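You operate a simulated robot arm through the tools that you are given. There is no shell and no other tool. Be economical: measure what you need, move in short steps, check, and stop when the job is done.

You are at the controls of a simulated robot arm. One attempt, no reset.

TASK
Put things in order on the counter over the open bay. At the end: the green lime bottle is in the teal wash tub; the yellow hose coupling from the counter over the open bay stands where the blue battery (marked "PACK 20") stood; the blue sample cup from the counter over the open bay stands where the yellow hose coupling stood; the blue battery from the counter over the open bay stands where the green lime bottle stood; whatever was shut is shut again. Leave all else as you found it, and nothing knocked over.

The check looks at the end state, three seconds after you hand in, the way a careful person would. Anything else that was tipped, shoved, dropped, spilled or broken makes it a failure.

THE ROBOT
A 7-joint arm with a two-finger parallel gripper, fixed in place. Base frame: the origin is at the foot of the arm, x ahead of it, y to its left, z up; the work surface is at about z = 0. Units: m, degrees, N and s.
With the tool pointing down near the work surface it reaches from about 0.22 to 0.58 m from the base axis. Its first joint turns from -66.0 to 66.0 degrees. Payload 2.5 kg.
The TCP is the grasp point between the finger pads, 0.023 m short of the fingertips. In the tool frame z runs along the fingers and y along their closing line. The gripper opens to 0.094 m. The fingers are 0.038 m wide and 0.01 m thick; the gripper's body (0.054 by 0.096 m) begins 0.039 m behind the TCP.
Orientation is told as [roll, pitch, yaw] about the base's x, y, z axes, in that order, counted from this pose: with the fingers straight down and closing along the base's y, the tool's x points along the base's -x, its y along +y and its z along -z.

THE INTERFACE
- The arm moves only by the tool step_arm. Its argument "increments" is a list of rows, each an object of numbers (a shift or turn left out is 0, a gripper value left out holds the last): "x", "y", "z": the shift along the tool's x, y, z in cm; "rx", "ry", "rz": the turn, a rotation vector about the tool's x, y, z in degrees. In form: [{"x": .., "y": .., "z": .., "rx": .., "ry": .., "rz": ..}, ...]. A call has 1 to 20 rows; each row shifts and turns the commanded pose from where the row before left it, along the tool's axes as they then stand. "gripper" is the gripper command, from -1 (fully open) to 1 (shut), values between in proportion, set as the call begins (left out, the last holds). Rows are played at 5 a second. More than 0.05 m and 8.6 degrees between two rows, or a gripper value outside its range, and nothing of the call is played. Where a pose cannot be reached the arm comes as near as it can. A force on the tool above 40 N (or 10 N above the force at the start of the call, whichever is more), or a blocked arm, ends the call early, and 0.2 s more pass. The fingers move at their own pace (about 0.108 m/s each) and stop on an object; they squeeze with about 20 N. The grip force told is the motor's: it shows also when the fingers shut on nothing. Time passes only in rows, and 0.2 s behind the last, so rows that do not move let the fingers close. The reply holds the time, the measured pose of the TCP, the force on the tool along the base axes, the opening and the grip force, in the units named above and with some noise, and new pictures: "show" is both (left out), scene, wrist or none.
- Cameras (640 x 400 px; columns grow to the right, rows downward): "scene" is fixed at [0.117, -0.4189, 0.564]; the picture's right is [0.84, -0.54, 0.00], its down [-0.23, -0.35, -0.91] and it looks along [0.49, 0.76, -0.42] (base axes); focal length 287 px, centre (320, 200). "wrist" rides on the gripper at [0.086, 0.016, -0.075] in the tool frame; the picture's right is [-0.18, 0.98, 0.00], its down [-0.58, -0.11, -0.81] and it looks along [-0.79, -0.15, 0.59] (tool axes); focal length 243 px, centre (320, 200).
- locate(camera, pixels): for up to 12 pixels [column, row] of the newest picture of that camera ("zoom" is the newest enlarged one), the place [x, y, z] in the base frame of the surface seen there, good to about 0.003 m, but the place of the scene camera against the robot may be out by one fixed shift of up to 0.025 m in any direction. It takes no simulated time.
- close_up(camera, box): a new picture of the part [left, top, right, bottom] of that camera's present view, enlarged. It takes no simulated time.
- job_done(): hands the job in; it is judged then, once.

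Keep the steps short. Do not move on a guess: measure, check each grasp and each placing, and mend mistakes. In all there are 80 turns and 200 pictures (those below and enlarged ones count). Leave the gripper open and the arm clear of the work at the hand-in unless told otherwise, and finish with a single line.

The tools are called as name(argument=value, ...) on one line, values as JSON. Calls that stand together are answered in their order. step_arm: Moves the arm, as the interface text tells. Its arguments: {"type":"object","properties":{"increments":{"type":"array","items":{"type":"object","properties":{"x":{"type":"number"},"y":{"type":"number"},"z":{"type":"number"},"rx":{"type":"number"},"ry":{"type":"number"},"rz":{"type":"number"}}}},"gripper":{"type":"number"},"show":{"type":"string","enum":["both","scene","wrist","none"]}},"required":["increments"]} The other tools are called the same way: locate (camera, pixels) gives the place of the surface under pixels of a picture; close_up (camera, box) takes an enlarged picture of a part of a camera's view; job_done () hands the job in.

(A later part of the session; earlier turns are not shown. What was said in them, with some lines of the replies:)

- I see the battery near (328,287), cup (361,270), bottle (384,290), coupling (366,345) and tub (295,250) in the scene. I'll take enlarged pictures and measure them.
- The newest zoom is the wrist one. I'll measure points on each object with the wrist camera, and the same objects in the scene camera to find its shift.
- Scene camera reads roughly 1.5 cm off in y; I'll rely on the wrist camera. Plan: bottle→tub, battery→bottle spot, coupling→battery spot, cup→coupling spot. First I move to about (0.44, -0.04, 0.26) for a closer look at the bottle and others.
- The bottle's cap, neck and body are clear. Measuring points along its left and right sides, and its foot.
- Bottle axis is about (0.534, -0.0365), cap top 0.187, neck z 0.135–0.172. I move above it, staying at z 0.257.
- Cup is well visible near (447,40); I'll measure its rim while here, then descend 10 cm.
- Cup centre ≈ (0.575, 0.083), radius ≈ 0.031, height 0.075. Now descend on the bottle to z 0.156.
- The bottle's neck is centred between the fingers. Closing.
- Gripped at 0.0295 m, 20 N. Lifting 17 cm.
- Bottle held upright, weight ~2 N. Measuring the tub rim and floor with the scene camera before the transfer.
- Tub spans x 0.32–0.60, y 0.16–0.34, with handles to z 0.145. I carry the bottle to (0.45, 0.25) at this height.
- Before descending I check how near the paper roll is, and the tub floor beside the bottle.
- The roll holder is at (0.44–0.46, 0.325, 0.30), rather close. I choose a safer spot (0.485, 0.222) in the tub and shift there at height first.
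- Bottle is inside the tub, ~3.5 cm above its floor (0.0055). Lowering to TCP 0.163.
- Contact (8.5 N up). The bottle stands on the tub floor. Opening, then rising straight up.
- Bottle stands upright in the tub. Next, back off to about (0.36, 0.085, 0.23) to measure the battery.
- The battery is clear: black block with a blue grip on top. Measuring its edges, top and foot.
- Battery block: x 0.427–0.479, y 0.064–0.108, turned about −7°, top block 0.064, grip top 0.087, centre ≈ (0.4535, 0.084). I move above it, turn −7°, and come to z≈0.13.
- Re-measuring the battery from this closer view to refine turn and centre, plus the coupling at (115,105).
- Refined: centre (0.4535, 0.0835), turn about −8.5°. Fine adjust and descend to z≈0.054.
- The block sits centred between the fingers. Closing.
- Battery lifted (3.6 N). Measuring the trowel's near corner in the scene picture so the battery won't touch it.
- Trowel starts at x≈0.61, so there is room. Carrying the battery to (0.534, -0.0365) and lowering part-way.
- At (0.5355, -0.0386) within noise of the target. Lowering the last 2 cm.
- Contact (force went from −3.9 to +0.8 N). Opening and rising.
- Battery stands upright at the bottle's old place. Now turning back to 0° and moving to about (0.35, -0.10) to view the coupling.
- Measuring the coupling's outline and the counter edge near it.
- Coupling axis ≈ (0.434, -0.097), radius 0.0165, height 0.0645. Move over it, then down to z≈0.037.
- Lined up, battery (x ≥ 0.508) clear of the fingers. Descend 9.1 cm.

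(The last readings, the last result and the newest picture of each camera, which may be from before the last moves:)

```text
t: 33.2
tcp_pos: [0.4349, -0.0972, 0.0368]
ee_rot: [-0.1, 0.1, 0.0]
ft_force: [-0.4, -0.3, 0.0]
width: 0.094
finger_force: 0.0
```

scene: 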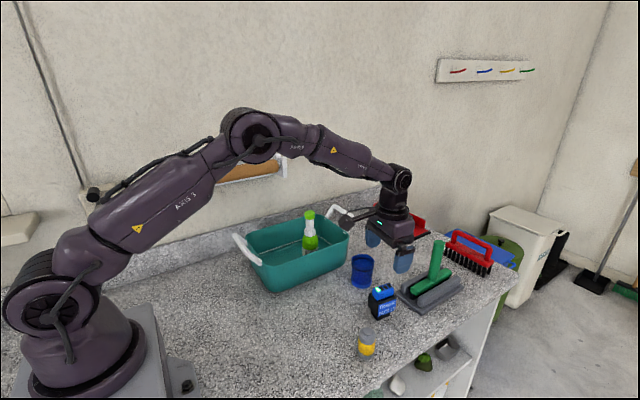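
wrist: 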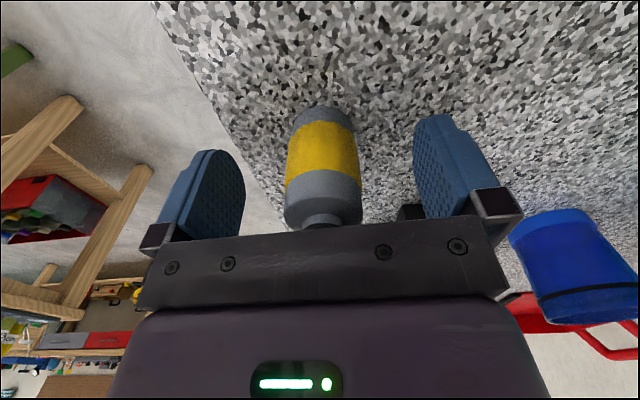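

Coupling centred. Closing and lifting.

step_arm(increments=[{}, {}, {}, {}], gripper=1, show="none")

step_arm(increments=[{"z": -1}, {"z": -3}, {"z": -4}, {"z": -4}, {}])

```text
t: 34.2
tcp_pos: [0.4351, -0.0969, 0.0364]
ee_rot: [0.0, 0.1, 0.1]
ft_force: [0.0, 0.3, 0.5]
width: 0.0333
finger_force: 20.2
```

```text
t: 35.4
tcp_pos: [0.4344, -0.0968, 0.1559]
ee_rot: [0.0, 0.1, 0.0]
ft_force: [-0.4, 0.5, -1.2]
width: 0.0331
finger_force: 20.2
```

scene: 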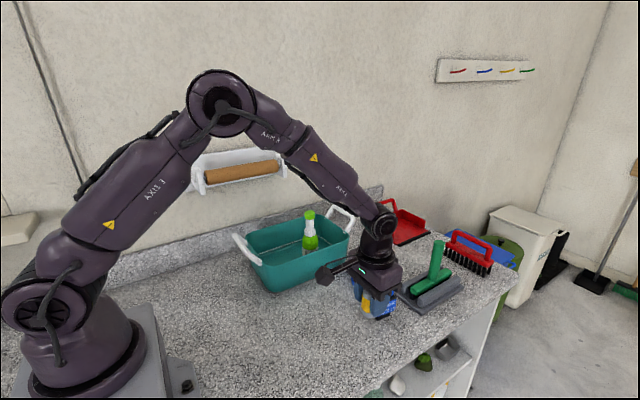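
wrist: 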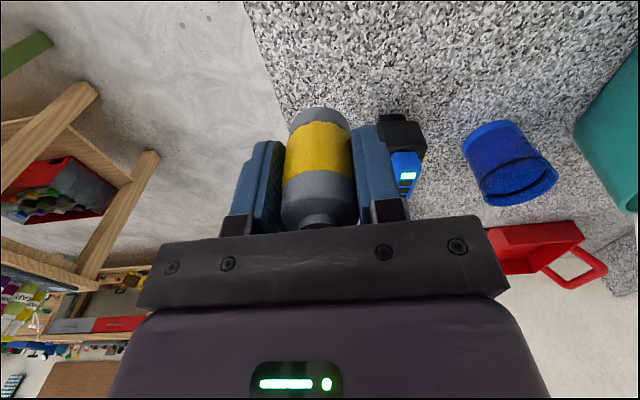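

Held (0.033 m). Carry to the battery's old place (0.4535, 0.0835) and lower to 2 cm above the counter.

step_arm(increments=[{"x": -0.4, "y": 3.6}, {"x": -0.4, "y": 3.6}, {"x": -0.4, "y": 3.6}, {"x": -0.4, "y": 3.6}, {"x": -0.3, "y": 3.6}, {}, {"z": 4}, {"z": 4}, {"z": 2}, {}, {}])

```text
t: 37.8
tcp_pos: [0.4523, 0.0837, 0.057]
ee_rot: [-0.1, 0.0, 0.0]
ft_force: [0.1, 0.0, -1.3]
width: 0.0333
finger_force: 20.0
```

scene: 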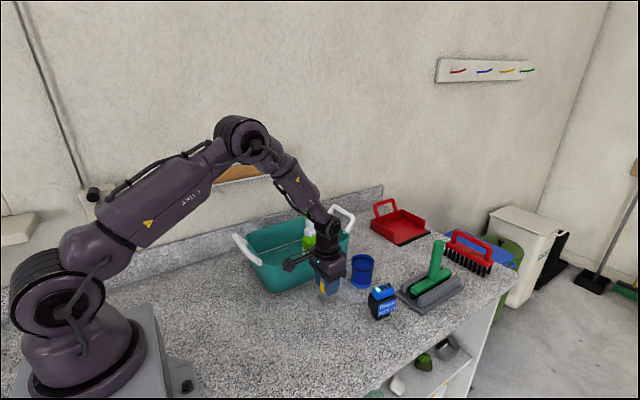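
wrist: 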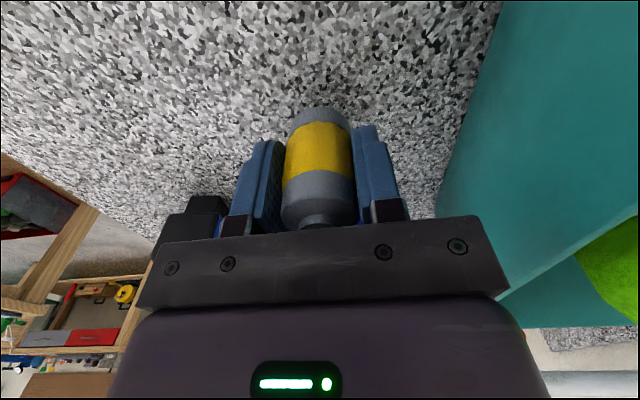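

On target; lower the last 2 cm.

step_arm(increments=[{"z": 1}, {"z": 0.6}, {"z": 0.3}, {"z": 0.15}, {}], show="none")

```text
t: 39.0
tcp_pos: [0.4533, 0.0839, 0.0355]
ee_rot: [0.0, -0.1, 0.1]
ft_force: [-4.3, -2.9, 14.1]
width: 0.033
finger_force: 20.1
```

Firm contact (14 N). Ease 1 mm, open, then rise.

step_arm(increments=[{"z": -0.1}, {}], show="none")

step_arm(increments=[{}, {}, {}], gripper=-1, show="wrist")

step_arm(increments=[{"z": -2}, {"z": -4}, {"z": -4}, {"z": -4}, {}])

```text
t: 39.6
tcp_pos: [0.4519, 0.0825, 0.0371]
ee_rot: [0.0, 0.0, 0.0]
ft_force: [1.4, 0.2, 1.2]
width: 0.0334
finger_force: 20.2
```

```text
t: 40.4
tcp_pos: [0.4522, 0.0841, 0.0365]
ee_rot: [-0.1, 0.0, 0.0]
ft_force: [1.0, -0.9, -0.5]
width: 0.0941
finger_force: 0.0
```

wrist: 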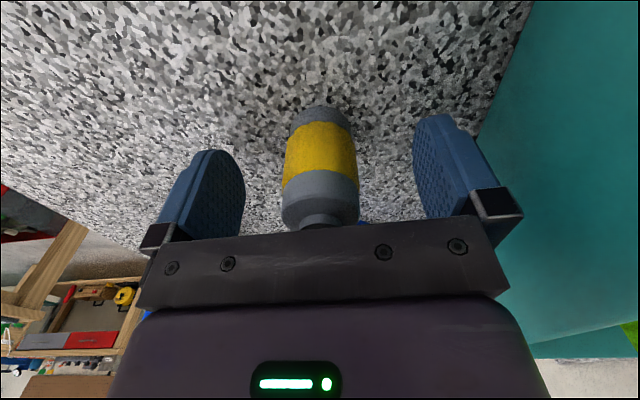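

```text
t: 41.6
tcp_pos: [0.453, 0.0835, 0.1754]
ee_rot: [0.0, 0.0, 0.0]
ft_force: [-0.7, 0.2, 0.2]
width: 0.0941
finger_force: 0.1
```

scene: 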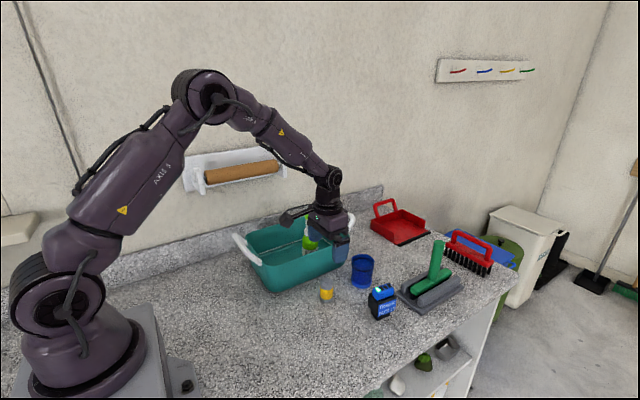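
wrist: 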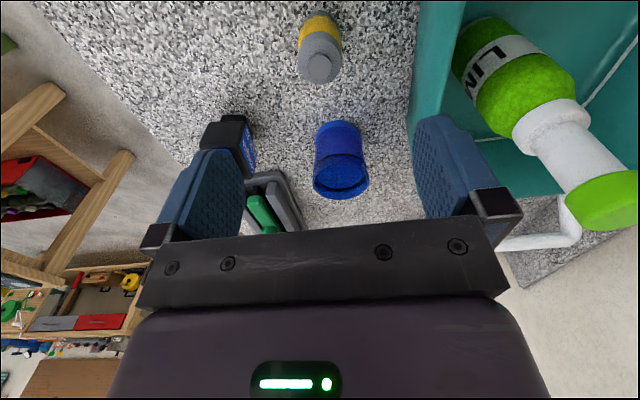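

Coupling stands well. Now measure the cup in this view (around (341,160)).

close_up(camera="wrist", box=[291, 105, 391, 215])

locate(camera="wrist", pixels=[[316, 130], [362, 130], [338, 123], [315, 165], [367, 165], [340, 140], [340, 155], [313, 178], [369, 180], [340, 198], [338, 165], [325, 192]])

```text
3.64 times, centred on (341, 160) of wrist
```

zoom: 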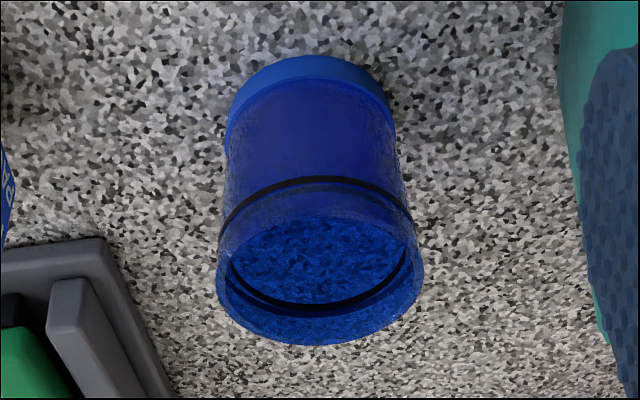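

```text
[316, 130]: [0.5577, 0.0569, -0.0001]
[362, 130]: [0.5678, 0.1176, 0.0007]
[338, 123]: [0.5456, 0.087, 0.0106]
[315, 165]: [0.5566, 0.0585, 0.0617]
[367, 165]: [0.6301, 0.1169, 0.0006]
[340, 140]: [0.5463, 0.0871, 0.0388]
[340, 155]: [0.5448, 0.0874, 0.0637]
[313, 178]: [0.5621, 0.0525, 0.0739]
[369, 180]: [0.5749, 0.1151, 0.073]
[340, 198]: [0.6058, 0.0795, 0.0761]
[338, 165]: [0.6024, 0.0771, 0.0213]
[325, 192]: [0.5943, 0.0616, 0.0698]
```

Cup axis ≈ (0.5755, 0.084), radius 0.031. Move above it at this height and check reach.

step_arm(increments=[{"x": -4.1}, {"x": -4.1}, {"x": -4.05}, {}, {"z": 3}, {}, {}], show="wrist")

```text
t: 43.2
tcp_pos: [0.5745, 0.0838, 0.1449]
ee_rot: [0.0, 0.0, -0.1]
ft_force: [-0.8, -0.1, 0.0]
width: 0.0941
finger_force: 0.1
```

wrist: 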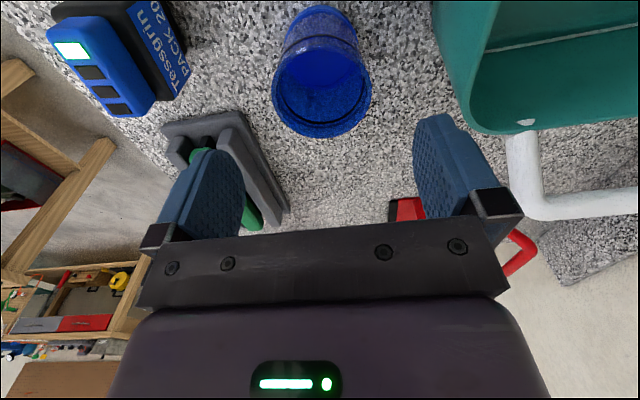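

Reach is fine. Descend 9.6 cm.

step_arm(increments=[{"z": 3}, {"z": 3}, {"z": 2}, {"z": 1.6}, {}, {}])

```text
t: 44.6
tcp_pos: [0.5764, 0.0837, 0.0502]
ee_rot: [0.0, 0.0, -0.1]
ft_force: [0.6, 0.2, -0.1]
width: 0.0942
finger_force: 0.0
```

scene: 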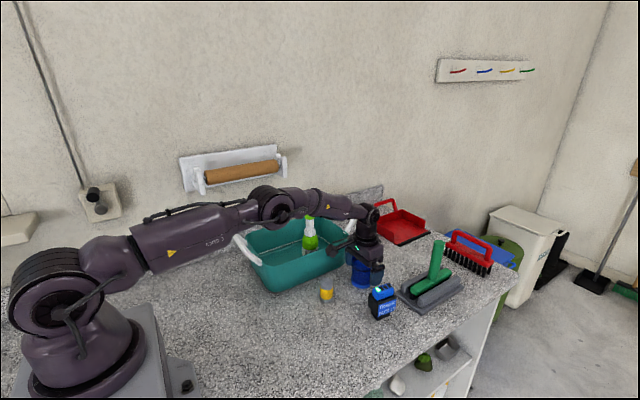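
wrist: 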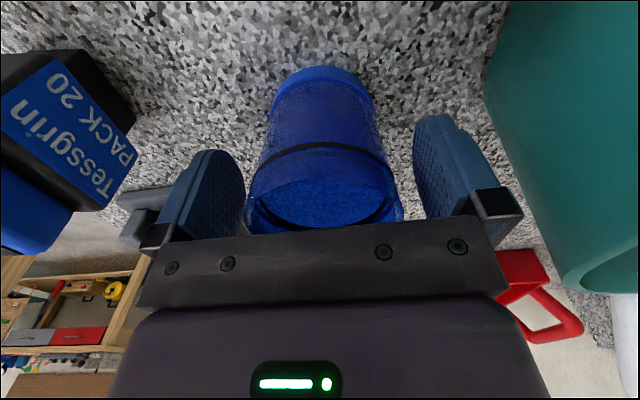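

Cup centred between the fingers. Closing.

step_arm(increments=[{}, {}, {}, {}], gripper=1, show="wrist")

step_arm(increments=[{"z": -1}, {"z": -3}, {"z": -4}, {"z": -4}, {"z": -2}, {}])

```text
t: 45.6
tcp_pos: [0.5765, 0.0829, 0.0515]
ee_rot: [0.0, 0.0, 0.0]
ft_force: [0.6, 0.3, 0.5]
width: 0.0622
finger_force: 20.1
```

wrist: 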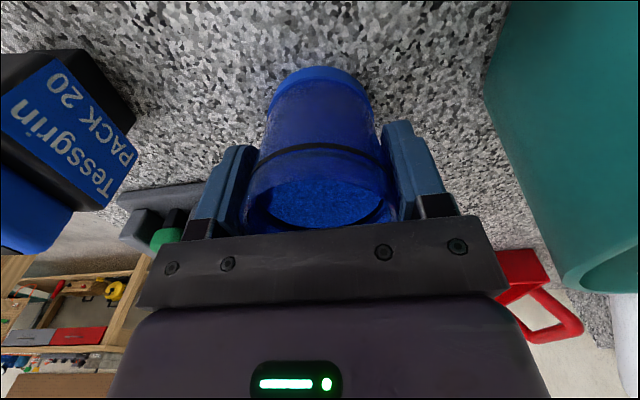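

```text
t: 47.0
tcp_pos: [0.5745, 0.0814, 0.1908]
ee_rot: [0.0, 0.0, 0.0]
ft_force: [-0.1, 0.3, -0.8]
width: 0.0619
finger_force: 20.5
```

scene: 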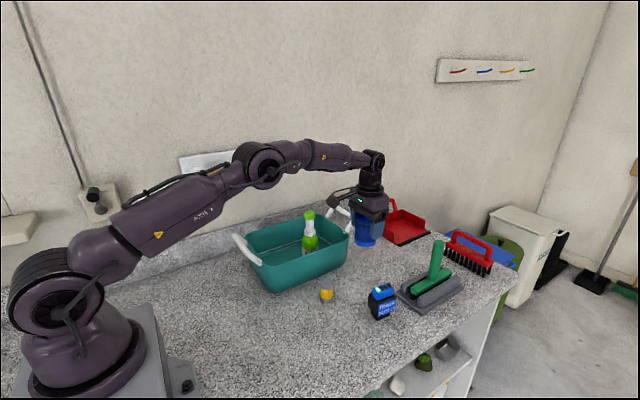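
wrist: 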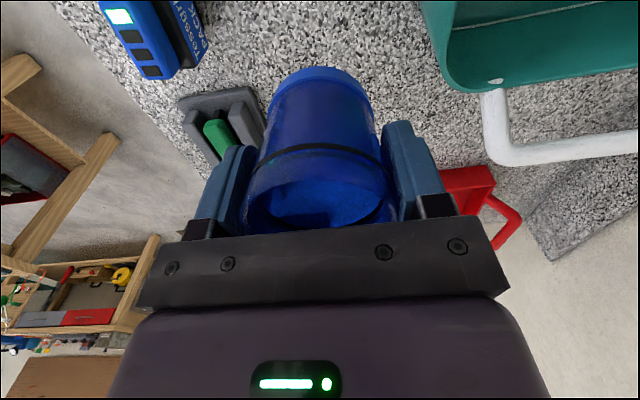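

Cup lifted level. Carry to the coupling's old place (0.434, -0.097), then lower to 2 cm above.

step_arm(increments=[{"x": 2.35, "y": -3.0}, {"x": 2.36, "y": -3.0}, {"x": 2.36, "y": -3.0}, {"x": 2.36, "y": -3.0}, {"x": 2.36, "y": -3.0}, {"x": 2.36, "y": -3.0}, {}, {"z": 4}, {"z": 4}, {"z": 3}, {"z": 1}, {}, {}])

```text
t: 49.8
tcp_pos: [0.4331, -0.0952, 0.0696]
ee_rot: [0.0, -0.1, 0.0]
ft_force: [1.2, 1.0, -0.5]
width: 0.062
finger_force: 19.8
```

scene: 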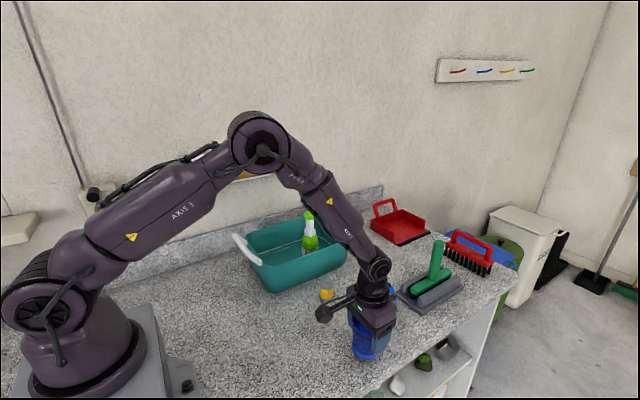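
wrist: 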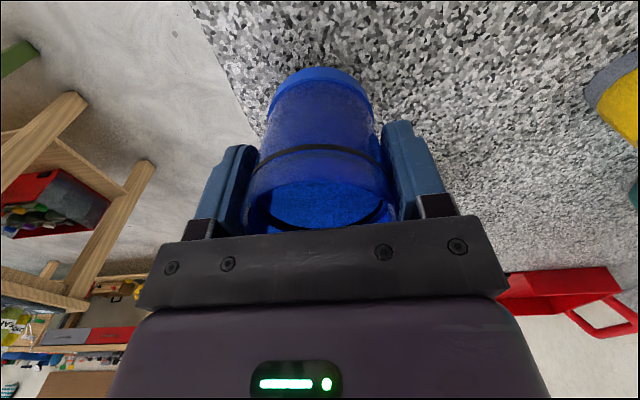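

On target. Lowering the last 2 cm gently.

step_arm(increments=[{"z": 1}, {"z": 0.6}, {"z": 0.2}, {"z": 0.15}, {}], show="none")

```text
t: 51.0
tcp_pos: [0.434, -0.0975, 0.0508]
ee_rot: [-0.1, 0.0, -0.1]
ft_force: [-0.2, 0.6, 1.2]
width: 0.0615
finger_force: 19.7
```

step_arm(increments=[{"z": 0.1}, {}], show="none")

```text
t: 51.6
tcp_pos: [0.4351, -0.0969, 0.0501]
ee_rot: [0.1, -0.1, 0.0]
ft_force: [-1.4, 2.5, 9.1]
width: 0.0618
finger_force: 20.5
```

Contact (9 N). Open and rise.

step_arm(increments=[{"z": -0.1}, {}, {}, {}], gripper=-1, show="wrist")

step_arm(increments=[{"z": -2}, {"z": -4}, {"z": -4}, {"z": -4}, {"z": -4}, {"x": 4}, {"x": 4}, {}, {}])

close_up(camera="scene", box=[220, 190, 540, 390])

```text
t: 52.6
tcp_pos: [0.4349, -0.0961, 0.0513]
ee_rot: [-0.1, 0.0, 0.0]
ft_force: [1.0, 0.6, -0.1]
width: 0.0936
finger_force: 0.0
```

wrist: 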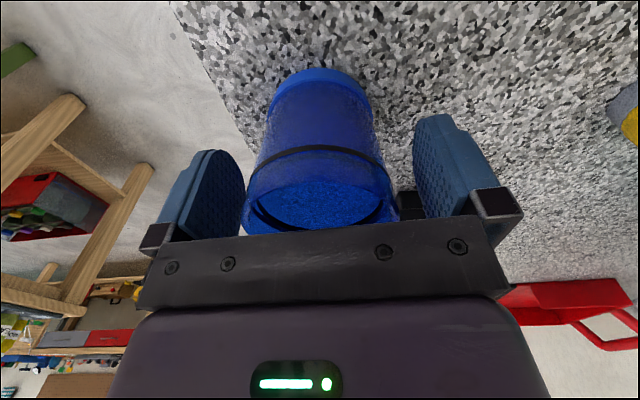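

```text
t: 54.6
tcp_pos: [0.3518, -0.097, 0.2296]
ee_rot: [0.0, 0.0, 0.1]
ft_force: [-0.2, 0.6, 0.3]
width: 0.094
finger_force: 0.1
```

scene: 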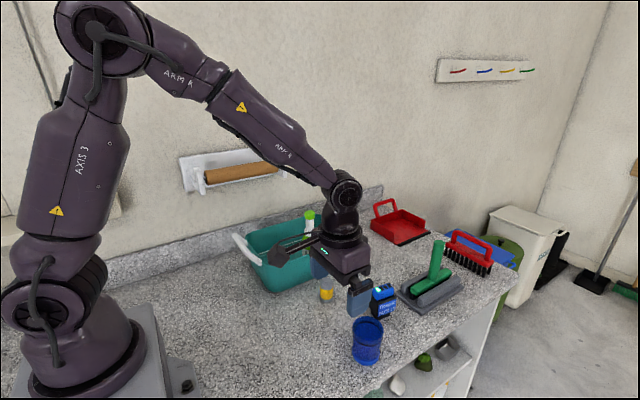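
wrist: 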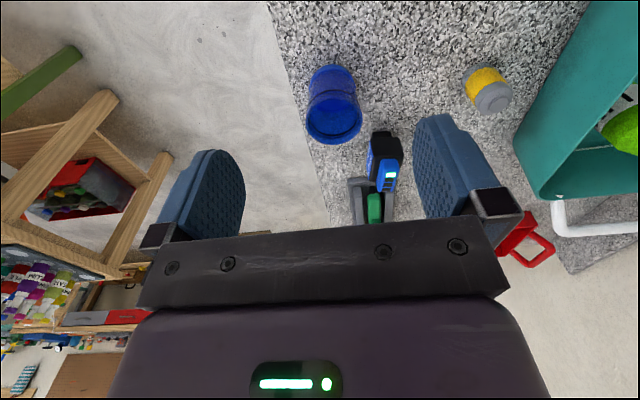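

```text
2.00 times, centred on (380, 290) of scene
```

zoom: 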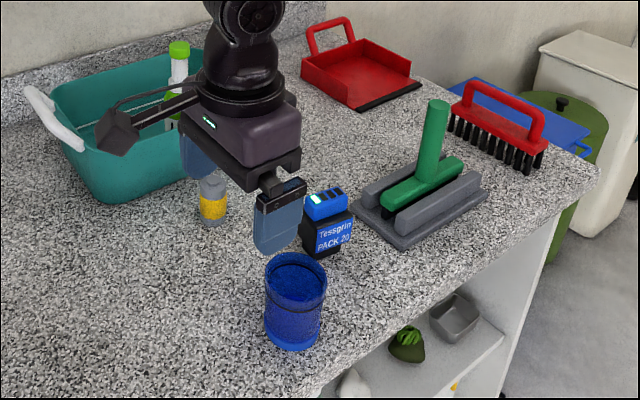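

All placed and upright. I rise back to about the starting pose and take a last look.

step_arm(increments=[{"z": -4}, {"z": -4}, {"z": -4}, {"y": 3.4, "z": -3}, {"y": 3.4, "z": -3}, {"y": 3.4, "z": -3}, {"y": 3.4, "z": -2}, {}, {}])

close_up(camera="scene", box=[220, 190, 540, 390])

```text
t: 56.6
tcp_pos: [0.3533, 0.0404, 0.4618]
ee_rot: [0.0, 0.0, 0.0]
ft_force: [0.6, -0.1, -0.1]
width: 0.0942
finger_force: 0.0
```

scene: 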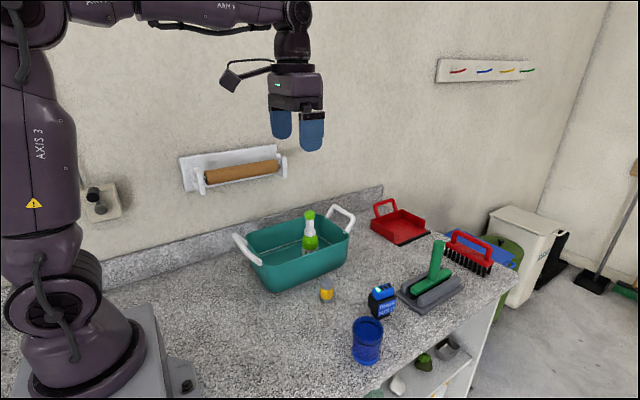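
wrist: 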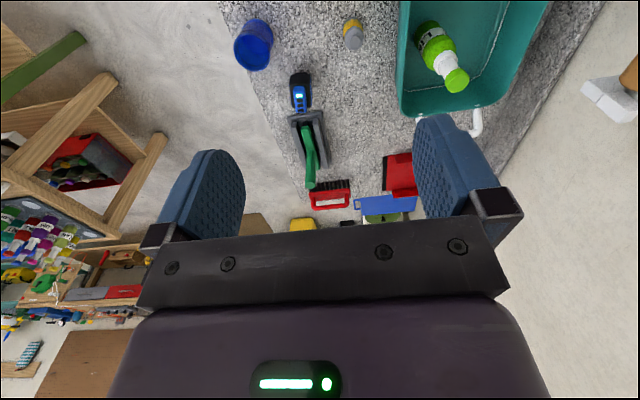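

```text
2.00 times, centred on (380, 290) of scene
```

zoom: 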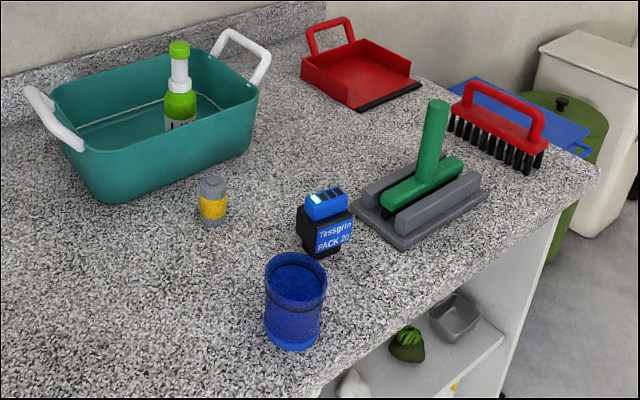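

Everything stands in its place, the rest looks untouched, and the gripper is open and clear. Handing in.

job_done()

```text
The job is handed in.
```

The job is handed in: the lime bottle stands in the tub, the battery, coupling and cup each stand at their new places, nothing was knocked over, and nothing had to be opened.
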